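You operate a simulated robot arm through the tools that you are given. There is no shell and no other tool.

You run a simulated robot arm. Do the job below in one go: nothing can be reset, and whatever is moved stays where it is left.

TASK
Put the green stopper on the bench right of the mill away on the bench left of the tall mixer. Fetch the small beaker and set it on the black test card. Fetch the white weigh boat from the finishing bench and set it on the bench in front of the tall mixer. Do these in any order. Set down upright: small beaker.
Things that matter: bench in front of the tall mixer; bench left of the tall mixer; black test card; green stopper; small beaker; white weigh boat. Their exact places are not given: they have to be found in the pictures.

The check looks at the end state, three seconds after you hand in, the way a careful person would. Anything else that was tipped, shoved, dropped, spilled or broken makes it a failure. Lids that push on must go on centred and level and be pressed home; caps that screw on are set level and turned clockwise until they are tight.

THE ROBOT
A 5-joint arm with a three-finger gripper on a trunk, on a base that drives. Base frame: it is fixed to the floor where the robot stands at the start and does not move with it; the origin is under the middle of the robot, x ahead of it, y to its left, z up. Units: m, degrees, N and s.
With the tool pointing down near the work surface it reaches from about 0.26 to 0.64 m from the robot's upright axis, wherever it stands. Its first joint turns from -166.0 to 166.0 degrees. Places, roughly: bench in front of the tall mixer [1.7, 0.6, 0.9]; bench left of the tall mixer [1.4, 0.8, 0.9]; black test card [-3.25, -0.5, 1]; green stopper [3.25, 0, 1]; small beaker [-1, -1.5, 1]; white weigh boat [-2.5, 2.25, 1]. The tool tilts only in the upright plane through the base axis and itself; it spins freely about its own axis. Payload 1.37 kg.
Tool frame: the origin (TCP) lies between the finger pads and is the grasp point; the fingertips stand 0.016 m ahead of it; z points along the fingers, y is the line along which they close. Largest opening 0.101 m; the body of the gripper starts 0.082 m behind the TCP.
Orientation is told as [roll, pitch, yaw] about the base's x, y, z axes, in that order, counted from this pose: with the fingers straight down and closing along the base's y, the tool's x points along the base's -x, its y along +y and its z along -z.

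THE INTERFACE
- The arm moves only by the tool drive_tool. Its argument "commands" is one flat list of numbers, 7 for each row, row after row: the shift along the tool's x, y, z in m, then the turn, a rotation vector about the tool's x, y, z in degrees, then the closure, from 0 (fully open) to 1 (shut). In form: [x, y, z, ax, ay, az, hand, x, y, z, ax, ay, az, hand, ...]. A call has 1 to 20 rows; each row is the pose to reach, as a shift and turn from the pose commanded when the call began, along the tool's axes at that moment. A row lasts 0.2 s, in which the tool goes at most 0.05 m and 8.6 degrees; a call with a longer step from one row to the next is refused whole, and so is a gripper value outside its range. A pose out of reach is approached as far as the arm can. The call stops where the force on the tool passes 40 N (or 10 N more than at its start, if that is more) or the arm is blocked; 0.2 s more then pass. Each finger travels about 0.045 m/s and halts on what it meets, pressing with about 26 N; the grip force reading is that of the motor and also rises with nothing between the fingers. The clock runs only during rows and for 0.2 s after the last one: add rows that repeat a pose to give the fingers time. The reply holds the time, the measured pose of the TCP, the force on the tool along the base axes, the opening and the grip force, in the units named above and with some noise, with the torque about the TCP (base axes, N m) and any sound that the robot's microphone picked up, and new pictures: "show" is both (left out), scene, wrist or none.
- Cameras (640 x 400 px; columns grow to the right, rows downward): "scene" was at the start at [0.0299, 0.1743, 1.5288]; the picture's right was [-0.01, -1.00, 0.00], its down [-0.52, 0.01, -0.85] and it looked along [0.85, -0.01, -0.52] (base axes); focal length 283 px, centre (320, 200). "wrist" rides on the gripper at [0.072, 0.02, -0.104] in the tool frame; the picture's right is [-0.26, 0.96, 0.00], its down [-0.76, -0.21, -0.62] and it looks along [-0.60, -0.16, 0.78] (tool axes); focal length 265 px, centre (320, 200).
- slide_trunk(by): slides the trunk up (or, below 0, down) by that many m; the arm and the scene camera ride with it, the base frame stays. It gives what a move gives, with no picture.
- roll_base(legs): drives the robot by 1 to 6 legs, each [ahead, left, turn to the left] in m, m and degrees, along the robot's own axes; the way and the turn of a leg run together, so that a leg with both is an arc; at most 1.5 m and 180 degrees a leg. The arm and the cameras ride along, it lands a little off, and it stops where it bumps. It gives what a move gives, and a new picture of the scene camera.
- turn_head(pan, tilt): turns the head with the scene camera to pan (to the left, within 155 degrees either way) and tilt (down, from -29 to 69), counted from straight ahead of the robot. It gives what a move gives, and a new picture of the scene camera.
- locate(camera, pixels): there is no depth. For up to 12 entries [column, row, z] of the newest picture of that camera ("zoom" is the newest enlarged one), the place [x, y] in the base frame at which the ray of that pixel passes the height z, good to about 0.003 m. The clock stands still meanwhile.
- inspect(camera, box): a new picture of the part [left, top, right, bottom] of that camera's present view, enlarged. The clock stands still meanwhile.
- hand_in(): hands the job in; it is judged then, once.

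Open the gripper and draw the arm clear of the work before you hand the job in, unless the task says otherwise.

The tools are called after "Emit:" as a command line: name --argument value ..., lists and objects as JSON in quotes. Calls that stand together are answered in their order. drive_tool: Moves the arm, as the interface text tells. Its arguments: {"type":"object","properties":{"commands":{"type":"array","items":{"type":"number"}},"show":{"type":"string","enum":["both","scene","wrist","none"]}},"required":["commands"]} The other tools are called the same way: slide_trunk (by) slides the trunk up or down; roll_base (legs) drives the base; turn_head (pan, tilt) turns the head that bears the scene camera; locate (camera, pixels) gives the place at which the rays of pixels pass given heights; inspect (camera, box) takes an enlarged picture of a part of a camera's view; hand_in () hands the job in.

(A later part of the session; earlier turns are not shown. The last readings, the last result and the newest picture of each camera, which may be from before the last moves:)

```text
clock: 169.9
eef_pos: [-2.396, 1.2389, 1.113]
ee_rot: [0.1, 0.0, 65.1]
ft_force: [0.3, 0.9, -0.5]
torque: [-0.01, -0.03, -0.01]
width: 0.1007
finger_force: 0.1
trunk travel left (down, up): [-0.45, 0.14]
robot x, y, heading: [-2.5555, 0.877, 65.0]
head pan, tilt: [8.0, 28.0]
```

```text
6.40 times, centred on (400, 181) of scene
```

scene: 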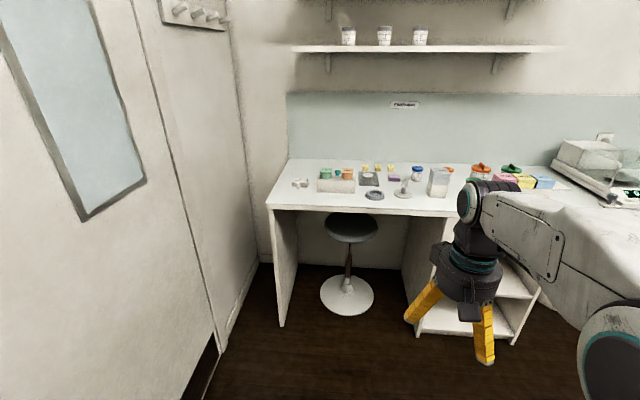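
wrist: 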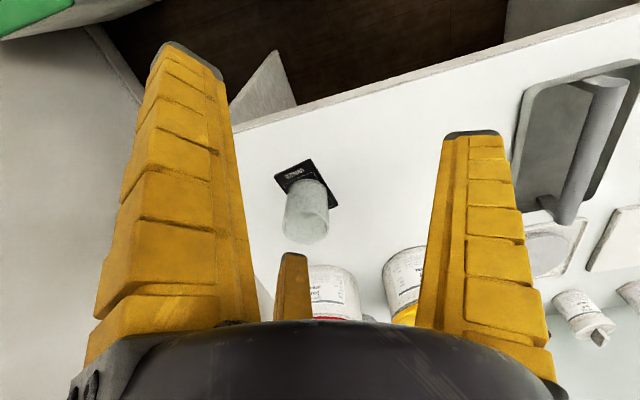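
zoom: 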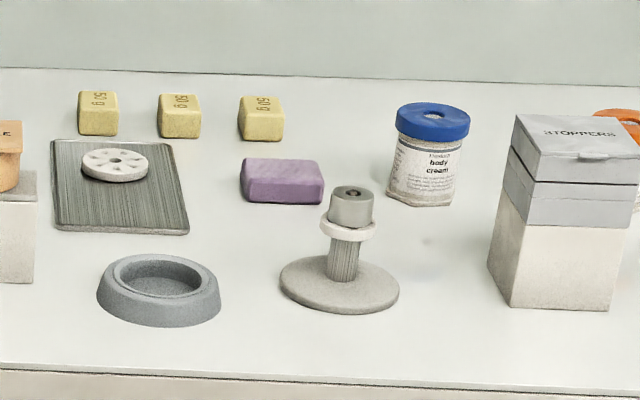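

That hexagonal white tray with a finger tab at scene (301,183) is the weigh boat, near (-2.417,2.318). I check the stool and wall for standing room.

Emit:
locate --camera "scene" --pixels '[[346, 294, 0.0], [320, 296, 0.0], [374, 296, 0], [346, 314, 0.0], [350, 227, 0.55], [350, 243, 0.55], [258, 262, 0.0], [215, 345, 0.0], [281, 325, 0], [512, 345, 0], [432, 332, 0]]'

```text
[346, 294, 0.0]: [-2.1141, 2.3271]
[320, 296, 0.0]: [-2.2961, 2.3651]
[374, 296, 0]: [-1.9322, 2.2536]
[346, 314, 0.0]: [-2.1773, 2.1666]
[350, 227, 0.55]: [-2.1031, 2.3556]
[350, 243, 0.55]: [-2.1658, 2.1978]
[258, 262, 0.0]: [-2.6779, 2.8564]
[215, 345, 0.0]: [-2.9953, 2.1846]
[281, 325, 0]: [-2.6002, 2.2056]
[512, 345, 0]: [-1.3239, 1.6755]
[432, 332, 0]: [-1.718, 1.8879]
```

The stool is entirely under the bench and the wall is about 0.5 m beyond. I align and drive up in stages.

Emit:
roll_base --legs '[[0, 0, 2.8], [0.5, 0.33, 0]]'

Emit:
turn_head --pan 0 --tilt 40

```text
clock: 173.7
eef_pos: [-2.5306, 1.8345, 1.1129]
ee_rot: [0.0, 0.0, 67.8]
ft_force: [0.2, 0.3, -0.1]
torque: [0.0, 0.01, 0.0]
width: 0.1005
finger_force: 0.1
trunk travel left (down, up): [-0.45, 0.14]
robot x, y, heading: [-2.6715, 1.4642, 67.9]
head pan, tilt: [8.0, 28.0]
```

scene: 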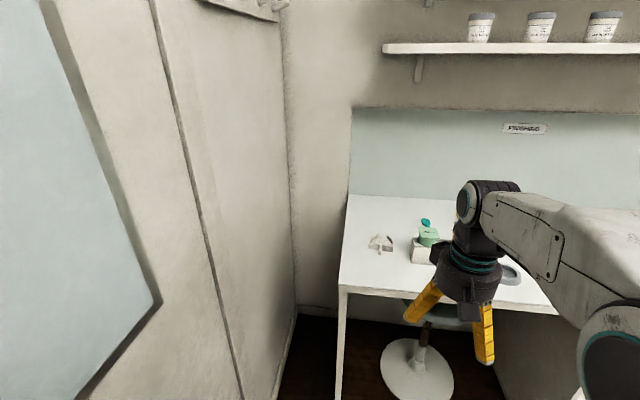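

```text
clock: 174.4
eef_pos: [-2.5309, 1.8333, 1.1127]
ee_rot: [0.0, 0.0, 67.9]
ft_force: [0.3, 0.5, 0.1]
torque: [0.0, -0.01, -0.02]
width: 0.1005
finger_force: 0.1
trunk travel left (down, up): [-0.45, 0.14]
robot x, y, heading: [-2.6713, 1.4607, 67.9]
head pan, tilt: [0.0, 40.0]
```

scene: 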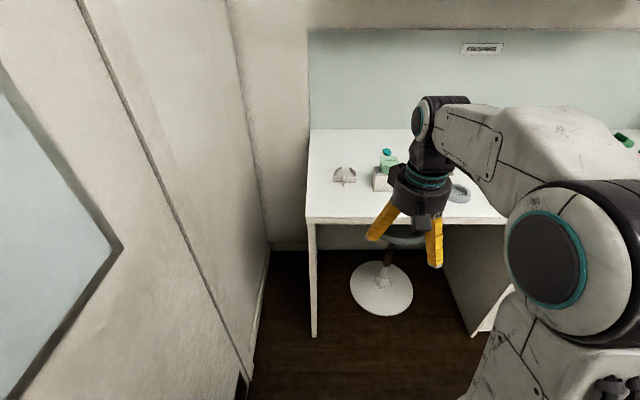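

Emit:
inspect --camera "scene" --box '[304, 145, 400, 205]'

Emit:
locate --camera "scene" --pixels '[[344, 180, 0.9], [333, 180, 0.9], [355, 180, 0.9], [344, 184, 0.9], [344, 167, 0.92], [376, 189, 0.9], [308, 218, 0.9], [420, 222, 0.9]]'

```text
6.67 times, centred on (352, 175) of scene
```

zoom: 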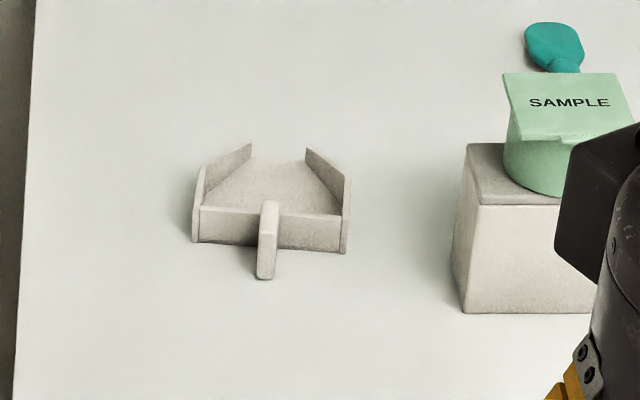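

```text
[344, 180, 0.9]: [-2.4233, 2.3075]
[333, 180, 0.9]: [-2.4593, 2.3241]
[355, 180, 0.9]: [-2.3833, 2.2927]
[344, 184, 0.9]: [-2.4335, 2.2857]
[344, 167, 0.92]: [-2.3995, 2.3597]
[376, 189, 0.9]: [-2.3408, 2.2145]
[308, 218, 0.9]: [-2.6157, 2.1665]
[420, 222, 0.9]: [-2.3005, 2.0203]
```

The boat is a scoop with a straight front wall (about 82 mm wide) and a central tab towards me. I plan to pinch that front wall: finger pair outside straddling the tab, single finger inside. First I drive 0.31 m closer.

Emit:
roll_base --legs '[[0.31, 0, 0]]'

Emit:
drive_tool --commands '[0, 0, 0, 0, 0, 8, 0.2, 0, 0, 0, 0, 0, 16, 0.4, 0, 0, 0, 0, 0, 24, 0.5, 0, 0, 0, 0, 0, 32, 0.5, 0, 0, 0, 0, 0, 40, 0.5, 0, 0, 0, 0, 0, 48, 0.5, 0, 0, 0, 0, 0, 56, 0.5, 0, 0, 0, 0, 0, 64, 0.5, 0, 0, 0, 0, 0, 72, 0.5, 0, 0, 0, 0, 0, 80, 0.5, 0, 0, 0, 0, 0, 88, 0.5, 0, 0, 0, 0, 0, 90, 0.5, 0, 0, 0, 0, 0, 90, 0.5]'

```text
clock: 176.5
eef_pos: [-2.4128, 2.1224, 1.1142]
ee_rot: [0.1, -0.1, 67.9]
ft_force: [0.0, -0.4, -0.6]
torque: [0.0, 0.02, 0.04]
width: 0.1008
finger_force: 0.1
trunk travel left (down, up): [-0.45, 0.14]
robot x, y, heading: [-2.5525, 1.7539, 68.1]
head pan, tilt: [0.0, 40.0]
```

scene: 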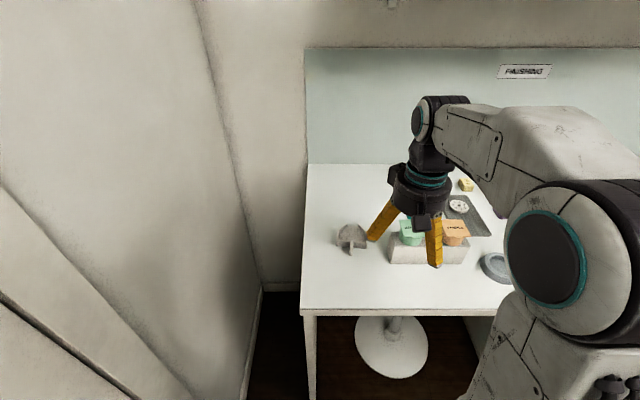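

```text
clock: 179.3
eef_pos: [-2.4133, 2.1219, 1.1124]
ee_rot: [0.0, 0.1, -22.2]
ft_force: [-0.1, 0.7, 0.1]
torque: [-0.02, -0.01, 0.02]
width: 0.0544
finger_force: 2.6
trunk travel left (down, up): [-0.45, 0.14]
robot x, y, heading: [-2.5551, 1.7514, 67.9]
head pan, tilt: [0.0, 40.0]
```

scene: 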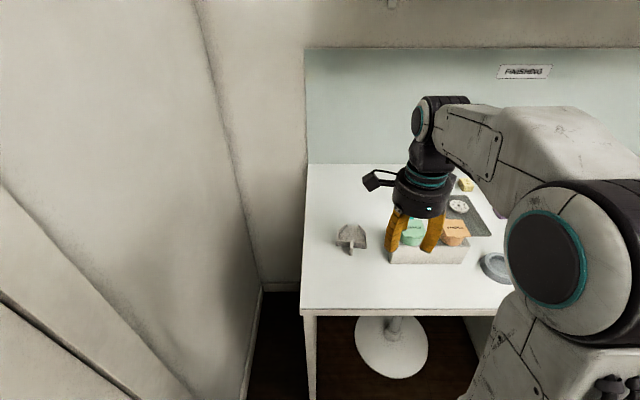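
wrist: 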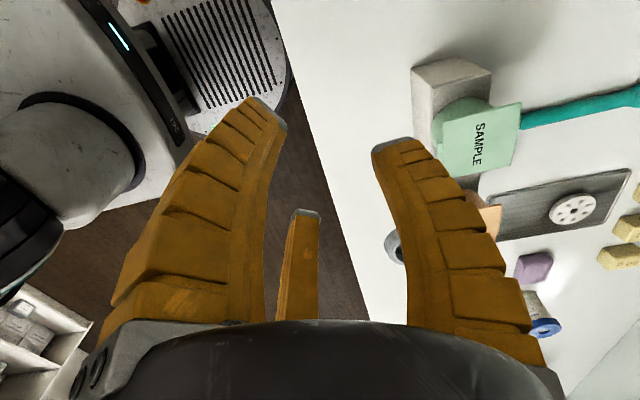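

The tool is turned; now y points ahead. I zoom in on the boat for its precise geometry.

Emit:
inspect --camera "scene" --box '[312, 212, 392, 262]'

Emit:
locate --camera "zoom" --pixels '[[320, 200, 0.9]]'

```text
8.00 times, centred on (352, 237) of scene
```

zoom: 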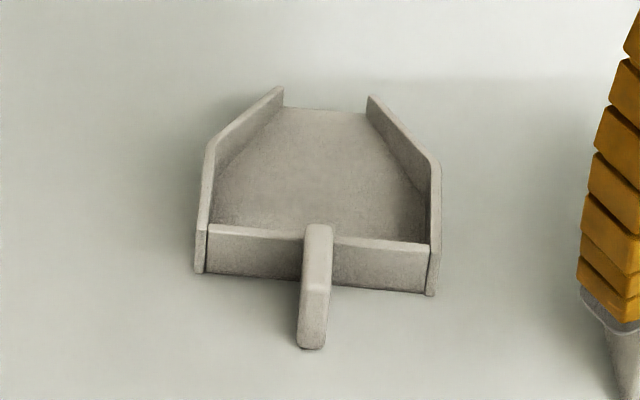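

```text
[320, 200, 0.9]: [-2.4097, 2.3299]
```

I locate wall, tab and spout points.

Emit:
locate --camera "zoom" --pixels '[[205, 272, 0.9], [432, 294, 0.9], [312, 346, 0.9], [208, 228, 0.9], [208, 228, 0.918], [430, 243, 0.918], [318, 235, 0.918], [316, 285, 0.92], [282, 107, 0.902], [368, 112, 0.902], [318, 284, 0.9], [610, 310, 0.9]]'

```text
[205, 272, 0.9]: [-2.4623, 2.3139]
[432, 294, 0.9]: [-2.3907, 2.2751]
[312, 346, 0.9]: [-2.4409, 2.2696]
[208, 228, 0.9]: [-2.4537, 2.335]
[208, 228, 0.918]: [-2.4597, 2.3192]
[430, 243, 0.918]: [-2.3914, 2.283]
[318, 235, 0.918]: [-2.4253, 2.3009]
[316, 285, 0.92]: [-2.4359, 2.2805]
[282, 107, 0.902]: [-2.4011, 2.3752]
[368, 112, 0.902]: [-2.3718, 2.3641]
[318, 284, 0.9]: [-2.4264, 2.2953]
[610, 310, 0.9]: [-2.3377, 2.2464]
```

The front wall runs from (-2.462,2.314) to (-2.391,2.275), 20 mm high, so I need 6° more turn. I move above its centre at z≈1.01 with the fingers half open.

Emit:
drive_tool --commands '[0.015, 0.03, 0, 0, 0, 2, 0.5, 0.03, 0.06, 0, 0, 0, 4, 0.5, 0.045, 0.09, 0, 0, 0, 6.3, 0.5, 0.06, 0.12, 0, 0, 0, 6.3, 0.5, 0.0771, 0.1566, 0, 0, 0, 6.3, 0.5, 0.0771, 0.1566, 0.035, 0, 0, 6.3, 0.5, 0.0771, 0.1566, 0.07, 0, 0, 6.3, 0.5, 0.0771, 0.1566, 0.1, 0, 0, 6.3, 0.5, 0.0771, 0.1566, 0.1, 0, 0, 6.3, 0.5]'

Emit:
inspect --camera "wrist" --box '[200, 50, 440, 200]'

Emit:
inspect --camera "scene" --box '[302, 182, 402, 244]'

```text
clock: 181.3
eef_pos: [-2.4262, 2.2944, 1.0136]
ee_rot: [0.1, 0.0, -28.3]
ft_force: [0.4, -0.4, 0.5]
torque: [-0.01, 0.0, -0.03]
width: 0.0541
finger_force: 3.1
trunk travel left (down, up): [-0.45, 0.14]
robot x, y, heading: [-2.5562, 1.7515, 67.9]
head pan, tilt: [0.0, 40.0]
```

scene: 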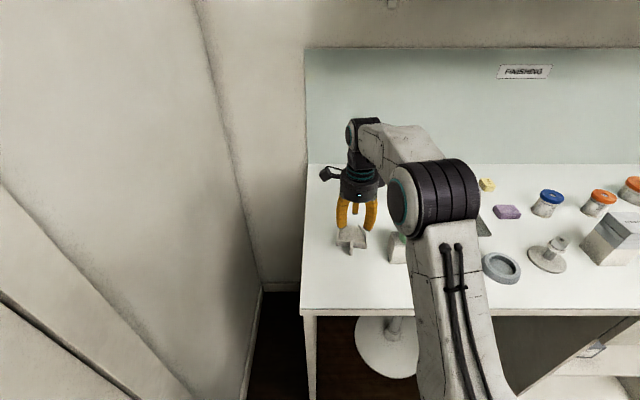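
wrist: 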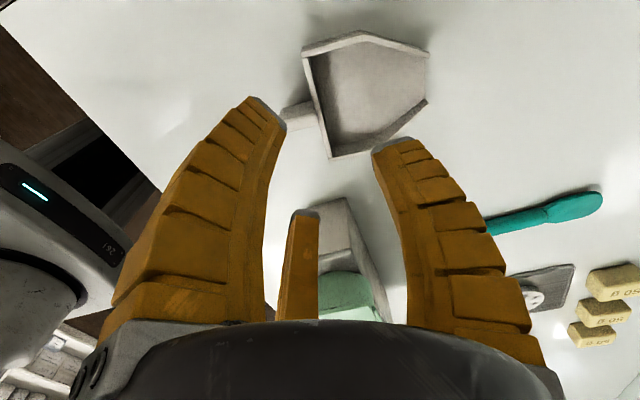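

```text
2.67 times, centred on (320, 125) of wrist
```

zoom: 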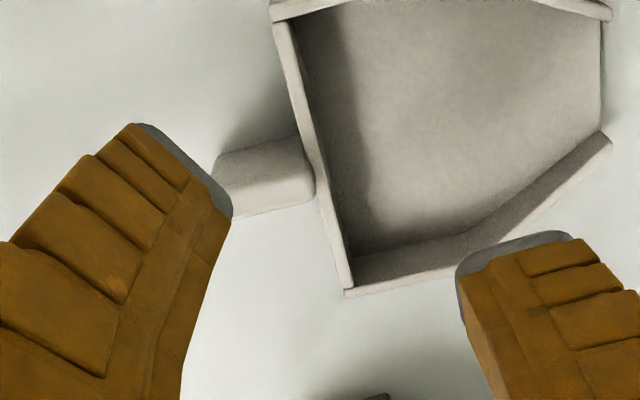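

```text
6.40 times, centred on (352, 213) of scene
```

zoom: 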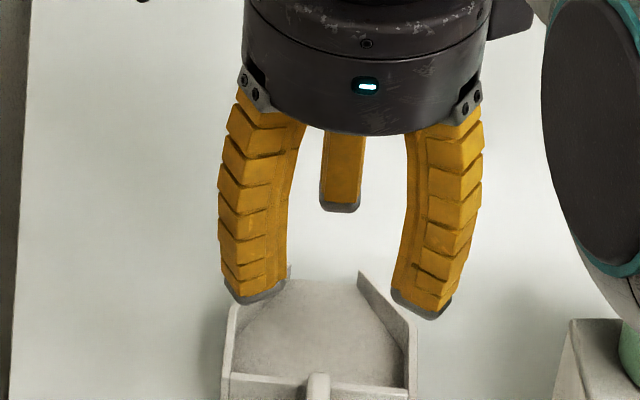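

The hand is really a centring three-jaw: single finger ahead, pair behind-left and behind-right. That suits the wall-and-tab junction, so I check the alignment closely.

Emit:
inspect --camera "wrist" --box '[272, 85, 352, 135]'

```text
8.00 times, centred on (312, 110) of wrist
```

zoom: 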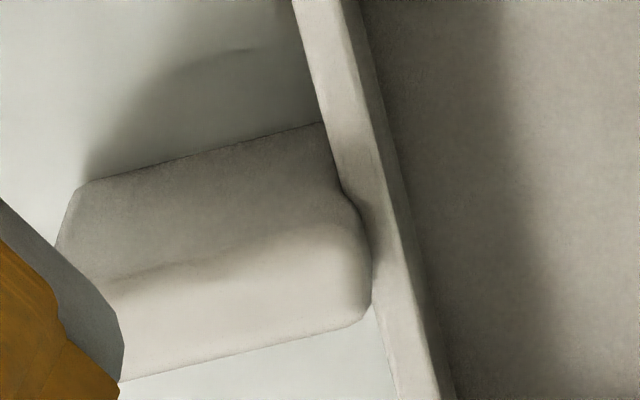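

The axis passes at the wall/tab junction (zoom 378,265) within a millimetre. I shift 2.5 mm outward and descend with the fingers 0.45 closed to z≈0.93.

Emit:
drive_tool --commands '[0, -0.0025, 0.02, 0, 0, 0, 0.45, 0, -0.0025, 0.045, 0, 0, 0, 0.45, 0, -0.0025, 0.065, 0, 0, 0, 0.45, 0, -0.0025, 0.078, 0, 0, 0, 0.45, 0, -0.0025, 0.083, 0, 0, 0, 0.45, 0, -0.0025, 0.083, 0, 0, 0, 0.45]'

Emit:
inspect --camera "wrist" --box '[200, 100, 440, 250]'

Emit:
inspect --camera "scene" --box '[312, 197, 392, 247]'

```text
clock: 182.7
eef_pos: [-2.4264, 2.2937, 0.9286]
ee_rot: [0.0, 0.1, -28.4]
ft_force: [-0.1, 0.1, -0.5]
torque: [0.0, 0.0, -0.02]
width: 0.0593
finger_force: 2.7
trunk travel left (down, up): [-0.45, 0.14]
robot x, y, heading: [-2.5534, 1.7526, 67.9]
head pan, tilt: [0.0, 40.0]
```

scene: 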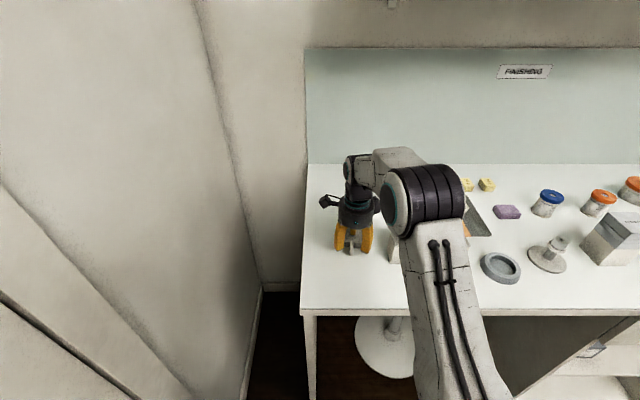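
wrist: 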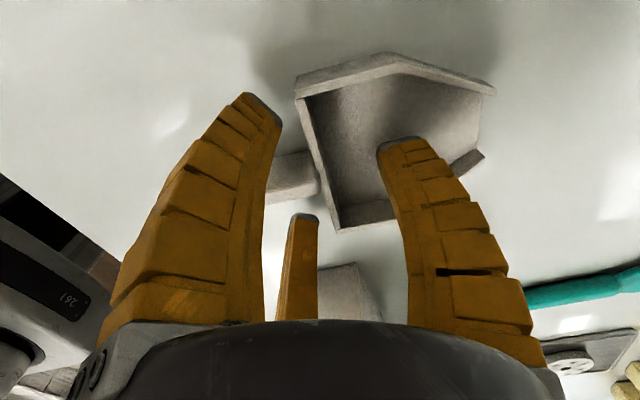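

```text
2.67 times, centred on (320, 175) of wrist
```

zoom: 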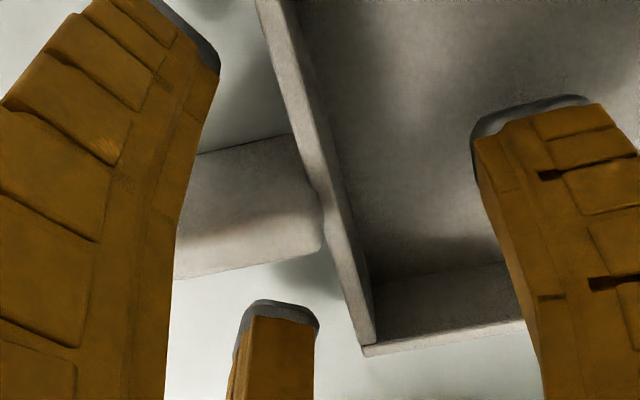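

```text
8.00 times, centred on (352, 222) of scene
```

zoom: 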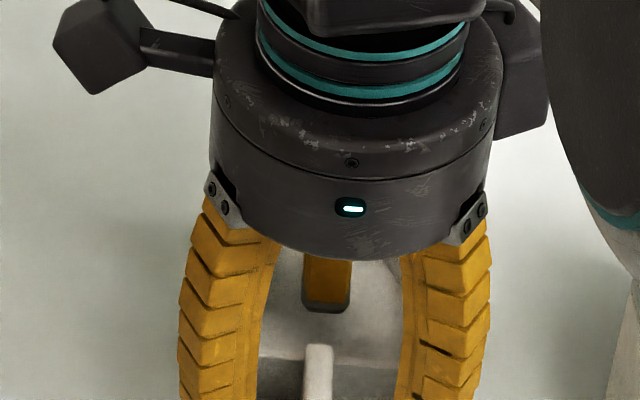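

Geometry is as planned: tab between the pair, single finger inside the boat. I close gradually.

Emit:
drive_tool --commands '[0, 0, 0, 0, 0, 0, 0.55, 0, 0, 0, 0, 0, 0, 0.62, 0, 0, 0, 0, 0, 0, 0.68, 0, 0, 0, 0, 0, 0, 0.74, 0, 0, 0, 0, 0, 0, 0.8, 0, 0, 0, 0, 0, 0, 0.86, 0, 0, 0, 0, 0, 0, 0.92, 0, 0, 0, 0, 0, 0, 1, 0, 0, 0, 0, 0, 0, 1]'

Emit:
inspect --camera "wrist" --box '[200, 75, 440, 225]'

```text
clock: 184.7
eef_pos: [-2.4264, 2.2929, 0.9301]
ee_rot: [0.1, 0.0, -28.4]
ft_force: [-0.3, 0.0, 2.4]
torque: [0.2, -0.14, 0.0]
width: 0.0091
finger_force: 25.6
trunk travel left (down, up): [-0.45, 0.14]
robot x, y, heading: [-2.5527, 1.7546, 68.1]
head pan, tilt: [0.0, 40.0]
```

scene: 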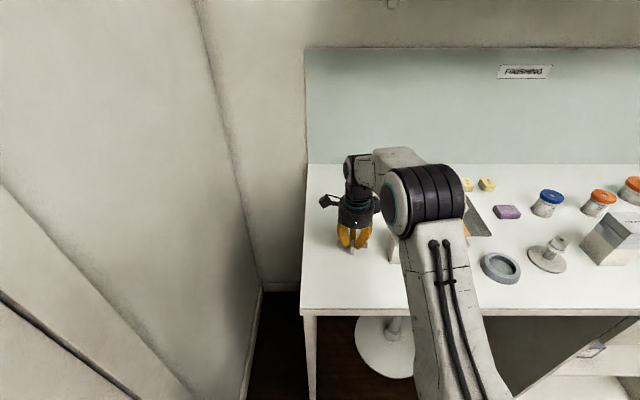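
wrist: 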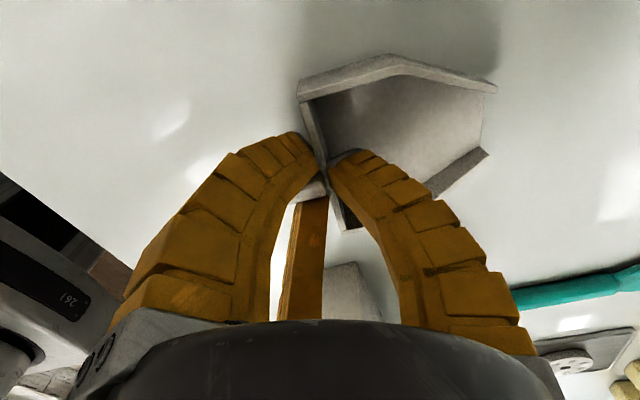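

```text
2.67 times, centred on (320, 150) of wrist
```

zoom: 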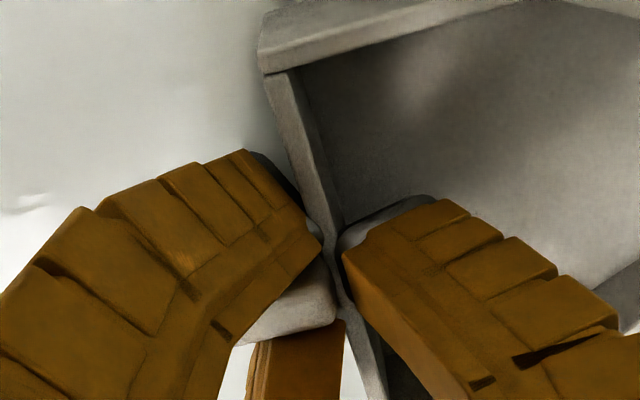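

Width 0.009 with 26 N: the wall and tab are gripped between all three fingers. I lift slowly by 10 mm and check.

Emit:
drive_tool --commands '[0, 0, -0.002, 0, 0, 0, 1, 0, 0, -0.004, 0, 0, 0, 1, 0, 0, -0.007, 0, 0, 0, 1, 0, 0, -0.01, 0, 0, 0, 1, 0, 0, -0.015, 0, 0, 0, 1, 0, 0, -0.015, 0, 0, 0, 1]'

Emit:
inspect --camera "wrist" --box '[200, 25, 520, 225]'

```text
clock: 186.1
eef_pos: [-2.4263, 2.2937, 0.9455]
ee_rot: [0.0, 0.0, -28.3]
ft_force: [0.5, 0.2, 0.2]
torque: [0.02, -0.01, 0.0]
width: 0.0063
finger_force: 26.2
trunk travel left (down, up): [-0.45, 0.14]
robot x, y, heading: [-2.5567, 1.7492, 68.1]
head pan, tilt: [0.0, 40.0]
```

scene: 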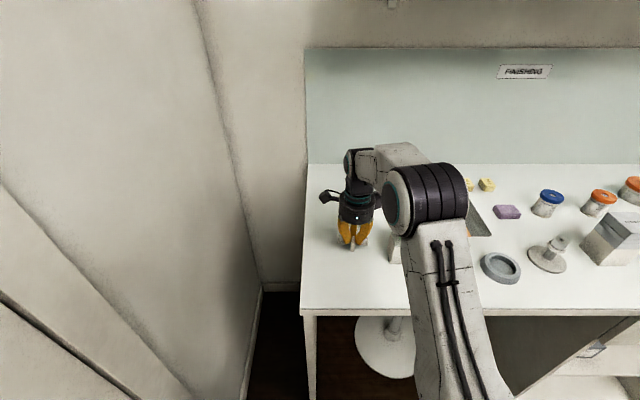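
wrist: 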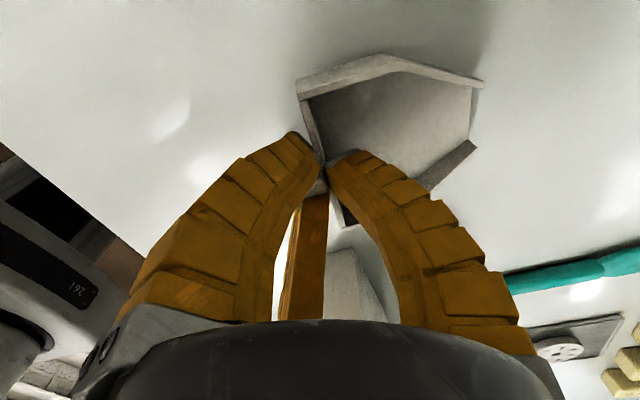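

```text
2.00 times, centred on (360, 125) of wrist
```

zoom: 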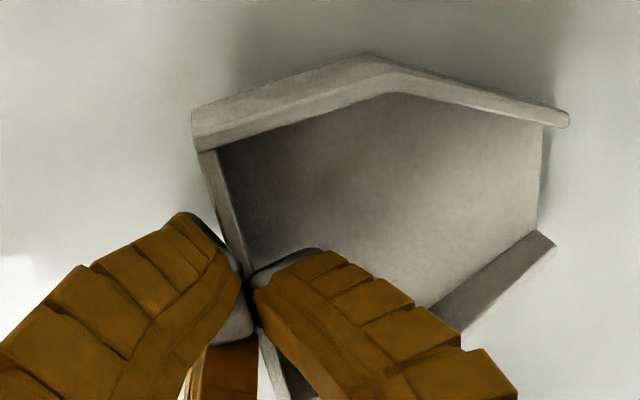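

The boat rises with the hand, with slight droop at the spout. I continue slowly another 25 mm and compare.

Emit:
drive_tool --commands '[0, 0, -0.004, 0, 0, 0, 1, 0, 0, -0.008, 0, 0, 0, 1, 0, 0, -0.013, 0, 0, 0, 1, 0, 0, -0.018, 0, 0, 0, 1, 0, 0, -0.025, 0, 0, 0, 1, 0, 0, -0.025, 0, 0, 0, 1]'

Emit:
inspect --camera "wrist" --box '[200, 25, 520, 225]'

Emit:
inspect --camera "scene" --box '[302, 182, 402, 244]'

```text
clock: 187.5
eef_pos: [-2.4272, 2.2936, 0.9709]
ee_rot: [0.0, 0.0, -28.4]
ft_force: [0.1, -0.1, 0.4]
torque: [-0.01, 0.02, 0.03]
width: 0.0058
finger_force: 26.2
trunk travel left (down, up): [-0.45, 0.14]
robot x, y, heading: [-2.5581, 1.754, 67.9]
head pan, tilt: [0.0, 40.0]
```

scene: 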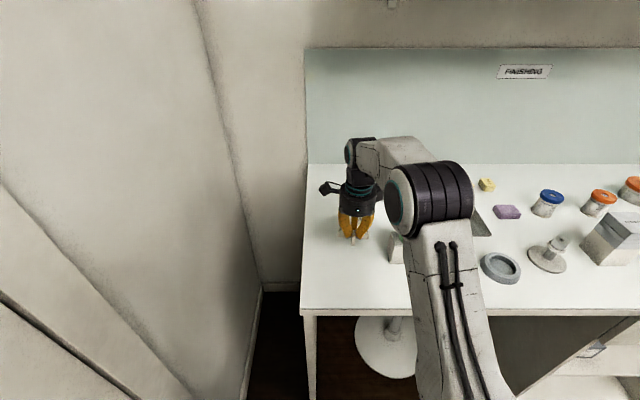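
wrist: 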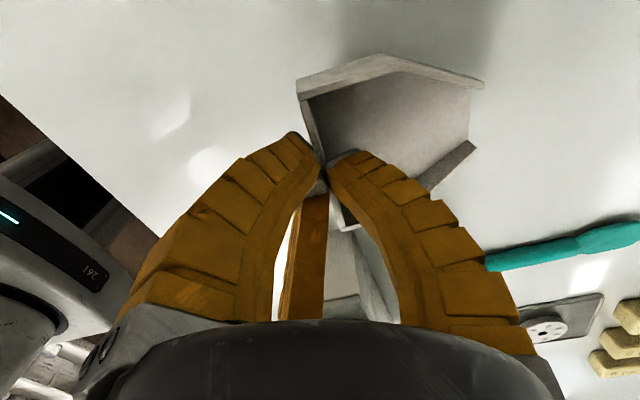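

```text
2.00 times, centred on (360, 125) of wrist
```

zoom: 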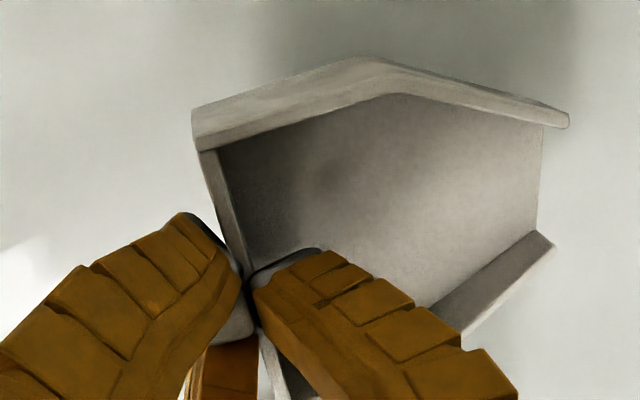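

```text
6.40 times, centred on (352, 213) of scene
```

zoom: 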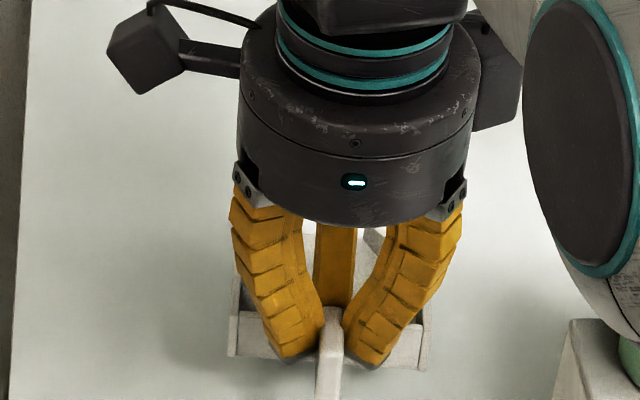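

The boat is carried stably (same view relative to the fingers). I lift to about 1.11 and draw back.

Emit:
drive_tool --commands '[0, 0, -0.02, 0, 0, 0, 1, 0, 0, -0.04, 0, 0, 0, 1, 0, 0, -0.06, 0, 0, 0, 1, 0, 0, -0.08, 0, 0, 0, 1, 0, 0, -0.1, 0, 0, 0, 1, 0, 0, -0.12, 0, 0, 0, 1, 0, 0, -0.14, 0, 0, 0, 1, 0, -0.02, -0.145, 0, 0, 0, 1, -0.005, -0.045, -0.145, 0, 0, 0, 1, -0.01, -0.07, -0.145, 0, 0, 0, 1, -0.015, -0.095, -0.145, 0, 0, 0, 1, -0.02, -0.12, -0.145, 0, 0, 0, 1, -0.025, -0.145, -0.145, 0, 0, 0, 1, -0.03, -0.165, -0.145, 0, 0, 0, 1, -0.03, -0.165, -0.145, 0, 0, 0, 1]'

Emit:
inspect --camera "scene" --box '[302, 172, 462, 272]'

```text
clock: 190.7
eef_pos: [-2.4792, 2.1339, 1.1147]
ee_rot: [0.0, 0.0, -28.5]
ft_force: [0.7, -0.1, -0.3]
torque: [-0.02, 0.01, 0.01]
width: 0.0059
finger_force: 25.4
trunk travel left (down, up): [-0.45, 0.14]
robot x, y, heading: [-2.5548, 1.7513, 67.8]
head pan, tilt: [0.0, 40.0]
```

scene: 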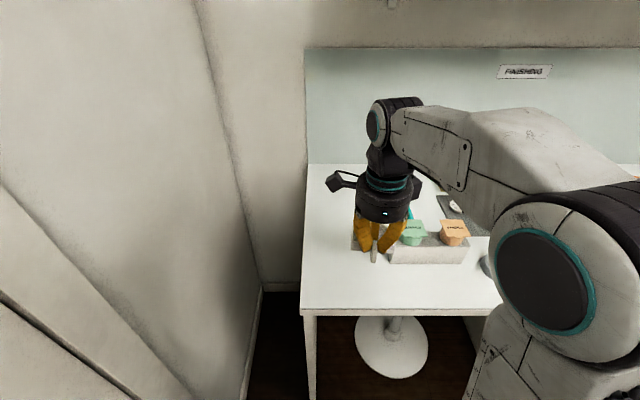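
wrist: 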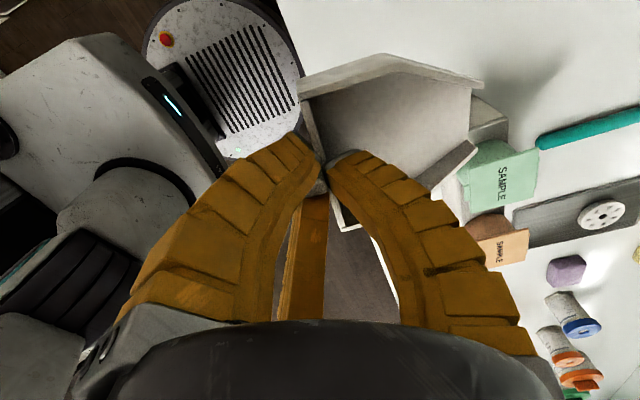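

```text
4.00 times, centred on (382, 222) of scene
```

zoom: 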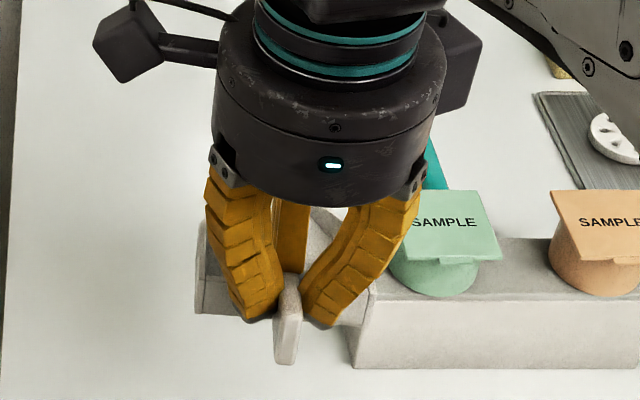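

The boat is held with its spout tipped up slightly, stable. I back off and slide right along the room towards the tall mixer, then look.

Emit:
roll_base --legs '[[-0.6, 0, 0], [0, -1.45, 0], [0, -1.45, 0], [0, -1.3, 0]]'

Emit:
turn_head --pan 0 --tilt 25

```text
clock: 213.9
eef_pos: [1.2041, 0.0526, 1.1161]
ee_rot: [0.0, -0.1, -27.3]
ft_force: [0.6, -0.4, 0.3]
torque: [0.01, 0.04, 0.02]
width: 0.0057
finger_force: 26.0
trunk travel left (down, up): [-0.45, 0.14]
robot x, y, heading: [1.1323, -0.3317, 68.7]
head pan, tilt: [0.0, 40.0]
```

scene: 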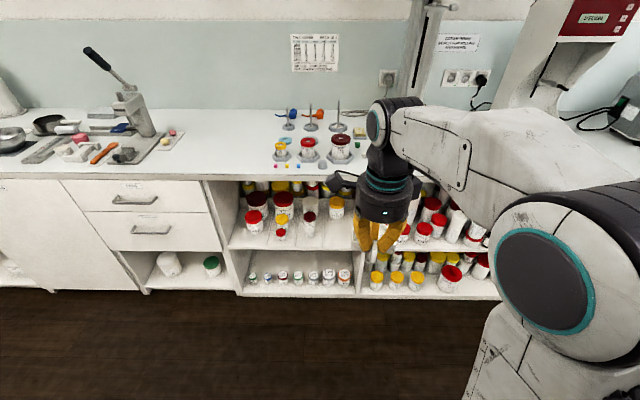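

```text
clock: 214.6
eef_pos: [1.2048, 0.0545, 1.1152]
ee_rot: [0.0, 0.0, -27.3]
ft_force: [-0.1, -0.8, -1.3]
torque: [0.03, -0.03, -0.01]
width: 0.0062
finger_force: 25.5
trunk travel left (down, up): [-0.45, 0.14]
robot x, y, heading: [1.1362, -0.3293, 68.9]
head pan, tilt: [0.0, 25.0]
```

scene: 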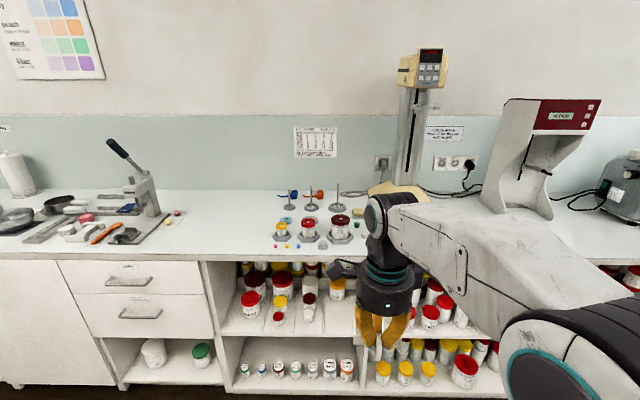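

I slide right another 0.3 m to see the space in front of the mixer.

Emit:
roll_base --legs '[[0.1, -0.3, -1.0]]'

Emit:
turn_head --pan 5 --tilt 35

```text
clock: 216.8
eef_pos: [1.525, 0.0361, 1.1175]
ee_rot: [0.0, 0.1, -28.5]
ft_force: [0.7, -0.6, -0.5]
torque: [-0.04, 0.03, -0.01]
width: 0.0059
finger_force: 25.5
trunk travel left (down, up): [-0.45, 0.14]
robot x, y, heading: [1.4453, -0.3471, 67.8]
head pan, tilt: [0.0, 25.0]
```

scene: 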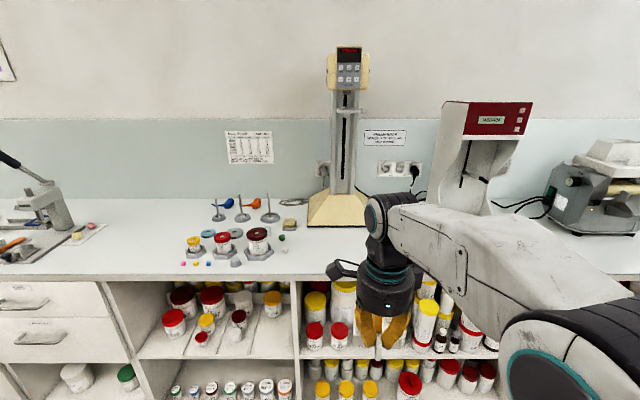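

```text
clock: 217.5
eef_pos: [1.5245, 0.0369, 1.1152]
ee_rot: [0.0, 0.0, -28.4]
ft_force: [-0.2, 0.0, -0.5]
torque: [0.02, -0.02, 0.0]
width: 0.006
finger_force: 26.0
trunk travel left (down, up): [-0.45, 0.14]
robot x, y, heading: [1.4457, -0.3442, 68.0]
head pan, tilt: [5.0, 35.0]
```

scene: 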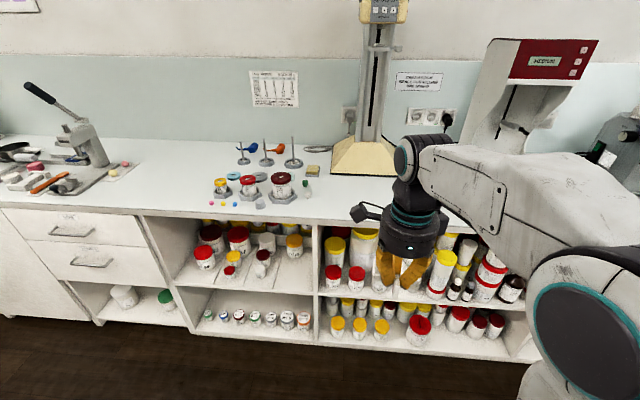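

The bench in front of the mixer base (front edge from about (330,172) to (395,177)) is empty. I zoom and locate.

Emit:
inspect --camera "scene" --box '[280, 130, 440, 230]'

Emit:
locate --camera "scene" --pixels '[[330, 173, 0.9], [395, 177, 0.9], [307, 192, 0.9], [340, 218, 0.9], [410, 205, 0.9], [365, 195, 0.9], [360, 220, 0.9]]'

```text
4.00 times, centred on (360, 180) of scene
```

zoom: 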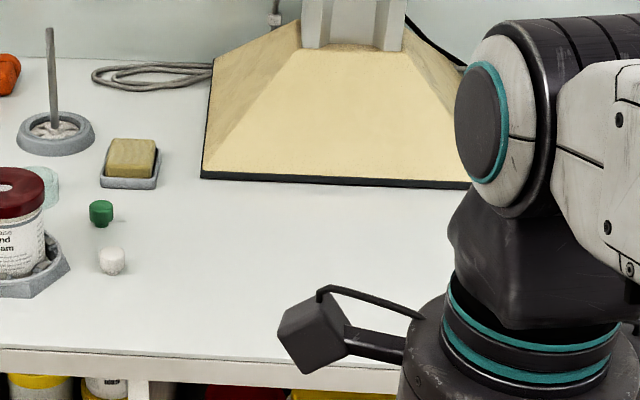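

```text
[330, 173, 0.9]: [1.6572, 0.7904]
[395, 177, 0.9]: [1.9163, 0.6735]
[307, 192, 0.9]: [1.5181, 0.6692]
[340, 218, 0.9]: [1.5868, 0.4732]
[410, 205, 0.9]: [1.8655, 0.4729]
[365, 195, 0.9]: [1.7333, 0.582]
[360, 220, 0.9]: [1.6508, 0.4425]
```

The spot is clear; target TCP about (1.717,0.561). I drive 0.395 m ahead.

Emit:
roll_base --legs '[[0.395, 0, 0]]'

Emit:
turn_head --pan -5 --tilt 45

```text
clock: 219.9
eef_pos: [1.673, 0.4007, 1.1151]
ee_rot: [-0.2, 0.0, -28.5]
ft_force: [-0.4, -0.8, -0.2]
torque: [0.01, 0.04, 0.01]
width: 0.0059
finger_force: 25.7
trunk travel left (down, up): [-0.45, 0.14]
robot x, y, heading: [1.5968, 0.0201, 68.0]
head pan, tilt: [5.0, 35.0]
```

scene: 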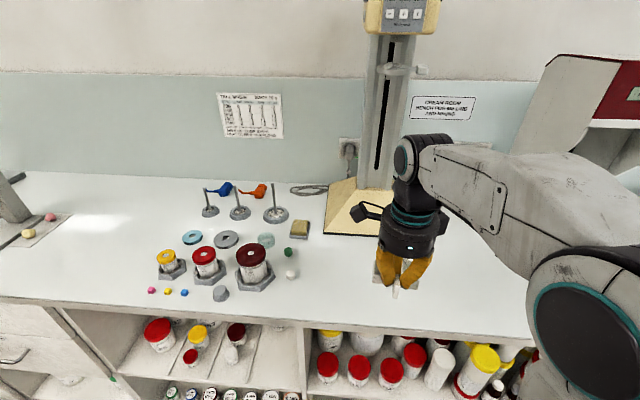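

```text
clock: 220.7
eef_pos: [1.6729, 0.4004, 1.1166]
ee_rot: [0.0, 0.0, -28.4]
ft_force: [0.4, -1.1, 0.3]
torque: [-0.03, -0.01, 0.04]
width: 0.0056
finger_force: 26.2
trunk travel left (down, up): [-0.45, 0.14]
robot x, y, heading: [1.5953, 0.0227, 67.7]
head pan, tilt: [-5.0, 45.0]
```

scene: 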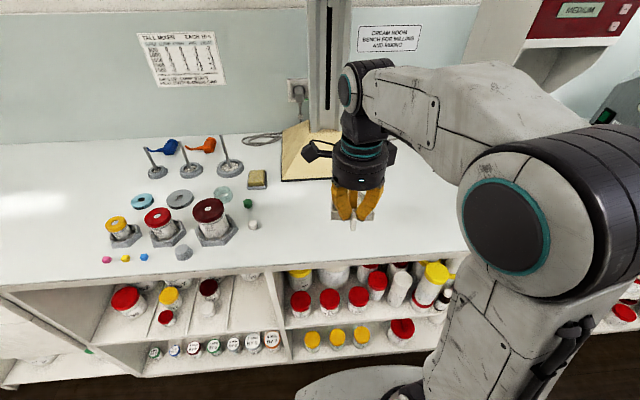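

I move over the target and descend to z≈0.965.

Emit:
drive_tool --commands '[0.008, 0.035, 0, 0, 0, 0, 1, 0.016, 0.07, 0, 0, 0, 0, 1, 0.025, 0.105, 0, 0, 0, 0, 1, 0.032, 0.14, 0, 0, 0, 0, 1, 0.0377, 0.1615, 0, 0, 0, 0, 1, 0.0377, 0.1615, 0.03, 0, 0, 0, 1, 0.0377, 0.1615, 0.06, 0, 0, 0, 1, 0.0377, 0.1615, 0.09, 0, 0, 0, 1, 0.0377, 0.1615, 0.12, 0, 0, 0, 1, 0.0377, 0.1615, 0.145, 0, 0, 0, 1, 0.0377, 0.1615, 0.152, 0, 0, 0, 1, 0.0377, 0.1615, 0.152, 0, 0, 0, 1]'

Emit:
inspect --camera "scene" --box '[290, 130, 450, 230]'

```text
clock: 223.2
eef_pos: [1.717, 0.5605, 0.9622]
ee_rot: [0.0, 0.1, -28.4]
ft_force: [-0.2, 0.6, -0.8]
torque: [-0.06, 0.0, -0.03]
width: 0.0061
finger_force: 26.1
trunk travel left (down, up): [-0.45, 0.14]
robot x, y, heading: [1.599, 0.0202, 68.1]
head pan, tilt: [-5.0, 45.0]
```

scene: 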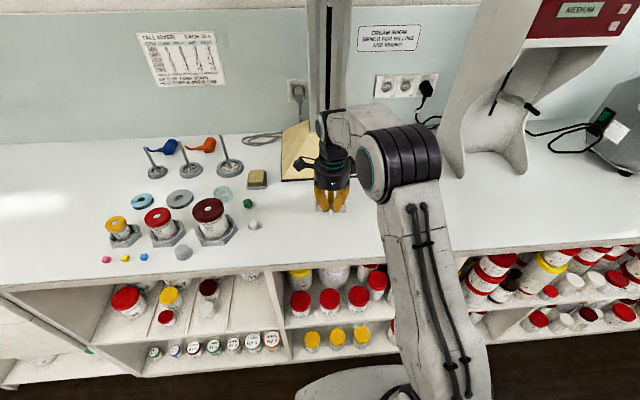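
wrist: 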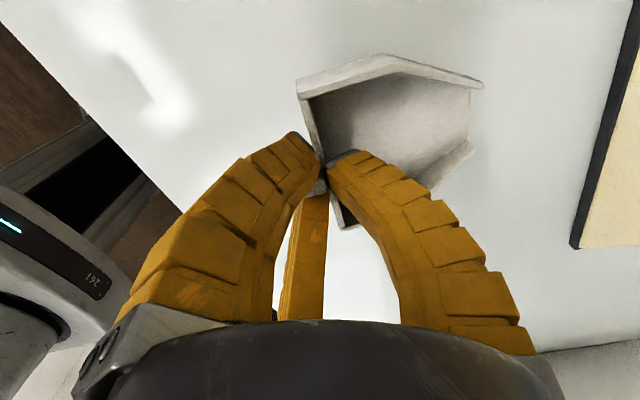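

```text
4.00 times, centred on (370, 180) of scene
```

zoom: 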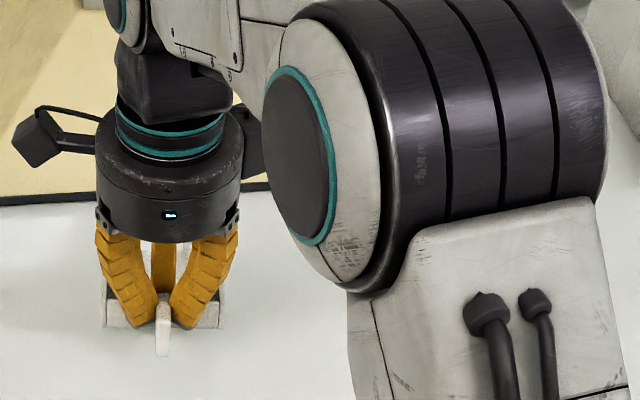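

The boat hovers over clear bench, well in front of the mixer base. I lower slowly to feel contact.

Emit:
drive_tool --commands '[0, 0, 0.005, 0, 0, 0, 1, 0, 0, 0.01, 0, 0, 0, 1, 0, 0, 0.015, 0, 0, 0, 1, 0, 0, 0.018, 0, 0, 0, 1, 0, 0, 0.021, 0, 0, 0, 1, 0, 0, 0.021, 0, 0, 0, 1]' --show "wrist"

Emit:
inspect --camera "scene" --box '[300, 180, 364, 220]'

```text
clock: 224.7
eef_pos: [1.7158, 0.5613, 0.9434]
ee_rot: [0.0, -0.1, -28.4]
ft_force: [0.5, 0.3, -0.6]
torque: [0.0, 0.03, -0.01]
width: 0.0059
finger_force: 25.6
trunk travel left (down, up): [-0.45, 0.14]
robot x, y, heading: [1.5967, 0.0205, 67.9]
head pan, tilt: [-5.0, 45.0]
```

wrist: 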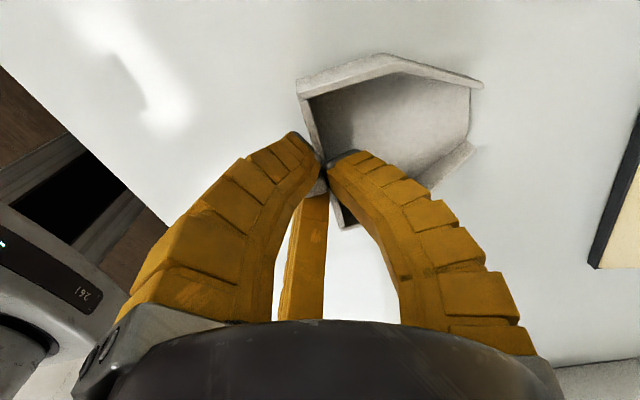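

```text
10.00 times, centred on (332, 200) of scene
```

zoom: 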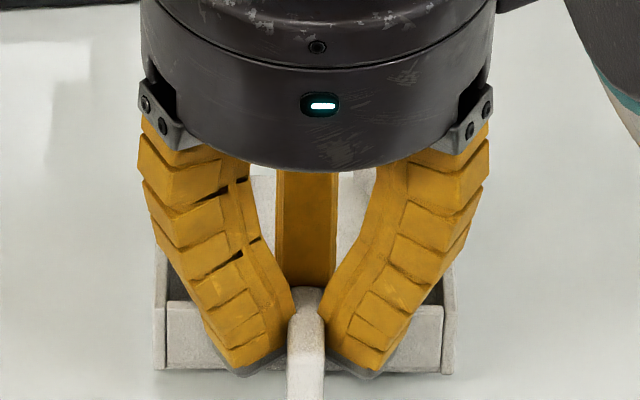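

No contact force yet at z≈0.943. I continue down in small steps.

Emit:
drive_tool --commands '[0, 0, 0.002, 0, 0, 0, 1, 0, 0, 0.004, 0, 0, 0, 1, 0, 0, 0.004, 0, 0, 0, 1]' --show "wrist"

```text
clock: 225.4
eef_pos: [1.7162, 0.5616, 0.9396]
ee_rot: [0.0, 0.0, -28.5]
ft_force: [0.8, 0.2, 0.6]
torque: [0.05, -0.02, -0.02]
width: 0.0058
finger_force: 26.2
trunk travel left (down, up): [-0.45, 0.14]
robot x, y, heading: [1.6, 0.0203, 67.9]
head pan, tilt: [-5.0, 45.0]
```

wrist: 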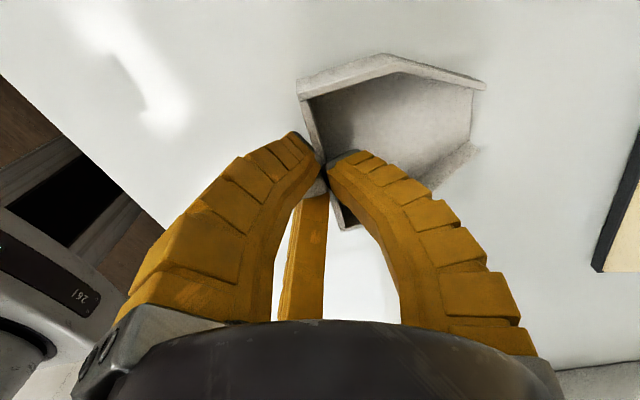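

The boat begins levelling (spout corner moved from (483,85) to (486,86)), so the front touches. I go on down a few millimetres.

Emit:
drive_tool --commands '[0, 0, 0.002, 0, 0, 0, 1, 0, 0, 0.004, 0, 0, 0, 1, 0, 0, 0.006, 0, 0, 0, 1, 0, 0, 0.006, 0, 0, 0, 1]' --show "wrist"

```text
clock: 226.4
eef_pos: [1.7161, 0.5591, 0.9331]
ee_rot: [0.0, 0.0, -28.5]
ft_force: [-1.3, -0.6, 2.4]
torque: [0.19, -0.13, 0.01]
width: 0.0085
finger_force: 25.6
trunk travel left (down, up): [-0.45, 0.14]
robot x, y, heading: [1.5944, 0.02, 67.6]
head pan, tilt: [-5.0, 45.0]
```

wrist: 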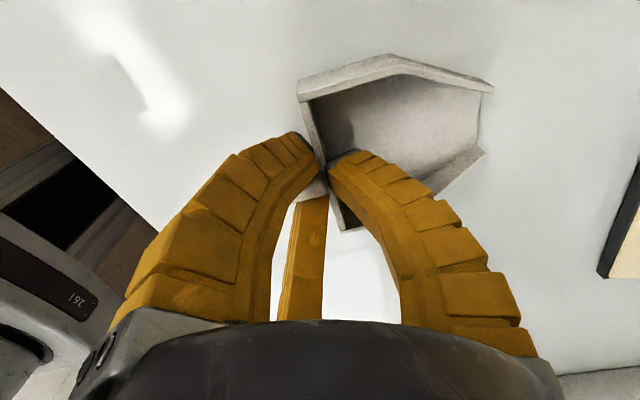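

Readings match those at the original grip (width 0.0085, 2.4 N), so the boat is nearly flat. I lower 2 mm more and open slowly to 0.45.

Emit:
drive_tool --commands '[0, 0, 0.002, 0, 0, 0, 1, 0, 0, 0.002, 0, 0, 0, 0.9, 0, 0, 0.002, 0, 0, 0, 0.82, 0, 0, 0.002, 0, 0, 0, 0.74, 0, 0, 0.002, 0, 0, 0, 0.66, 0, 0, 0.002, 0, 0, 0, 0.58, 0, 0, 0.002, 0, 0, 0, 0.5, 0, 0, 0.002, 0, 0, 0, 0.45, 0, 0, 0.002, 0, 0, 0, 0.45]'

Emit:
inspect --camera "scene" --box '[290, 170, 370, 220]'

```text
clock: 228.4
eef_pos: [1.7154, 0.5598, 0.9313]
ee_rot: [-0.1, -0.1, -28.3]
ft_force: [0.3, 0.0, 0.6]
torque: [0.06, 0.02, 0.01]
width: 0.0591
finger_force: 2.2
trunk travel left (down, up): [-0.45, 0.14]
robot x, y, heading: [1.5954, 0.0167, 67.9]
head pan, tilt: [-5.0, 45.0]
```

scene: 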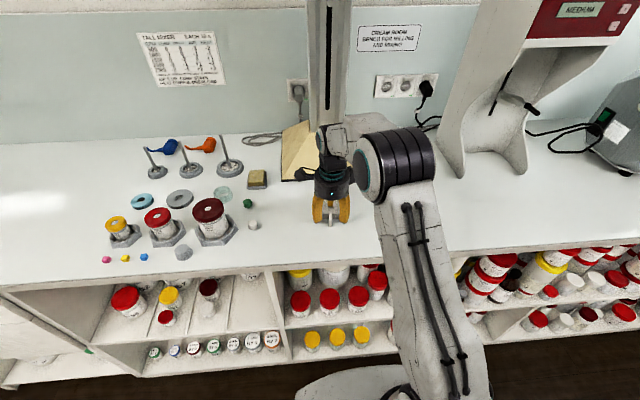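
wrist: 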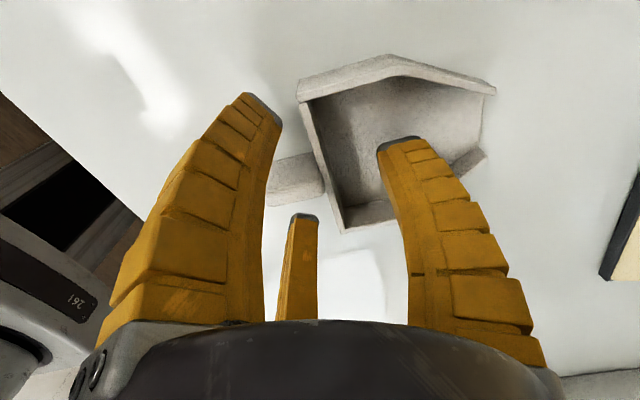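

```text
8.00 times, centred on (330, 195) of scene
```

zoom: 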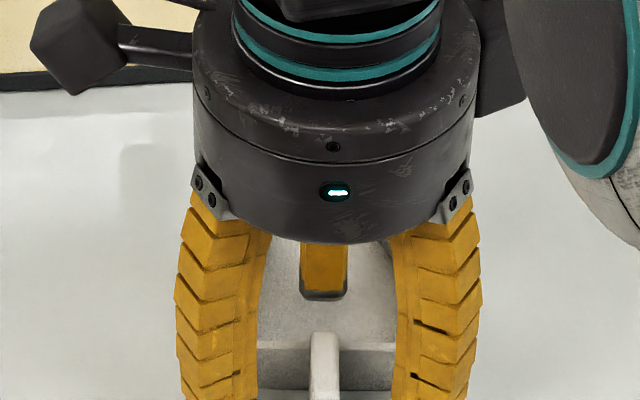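

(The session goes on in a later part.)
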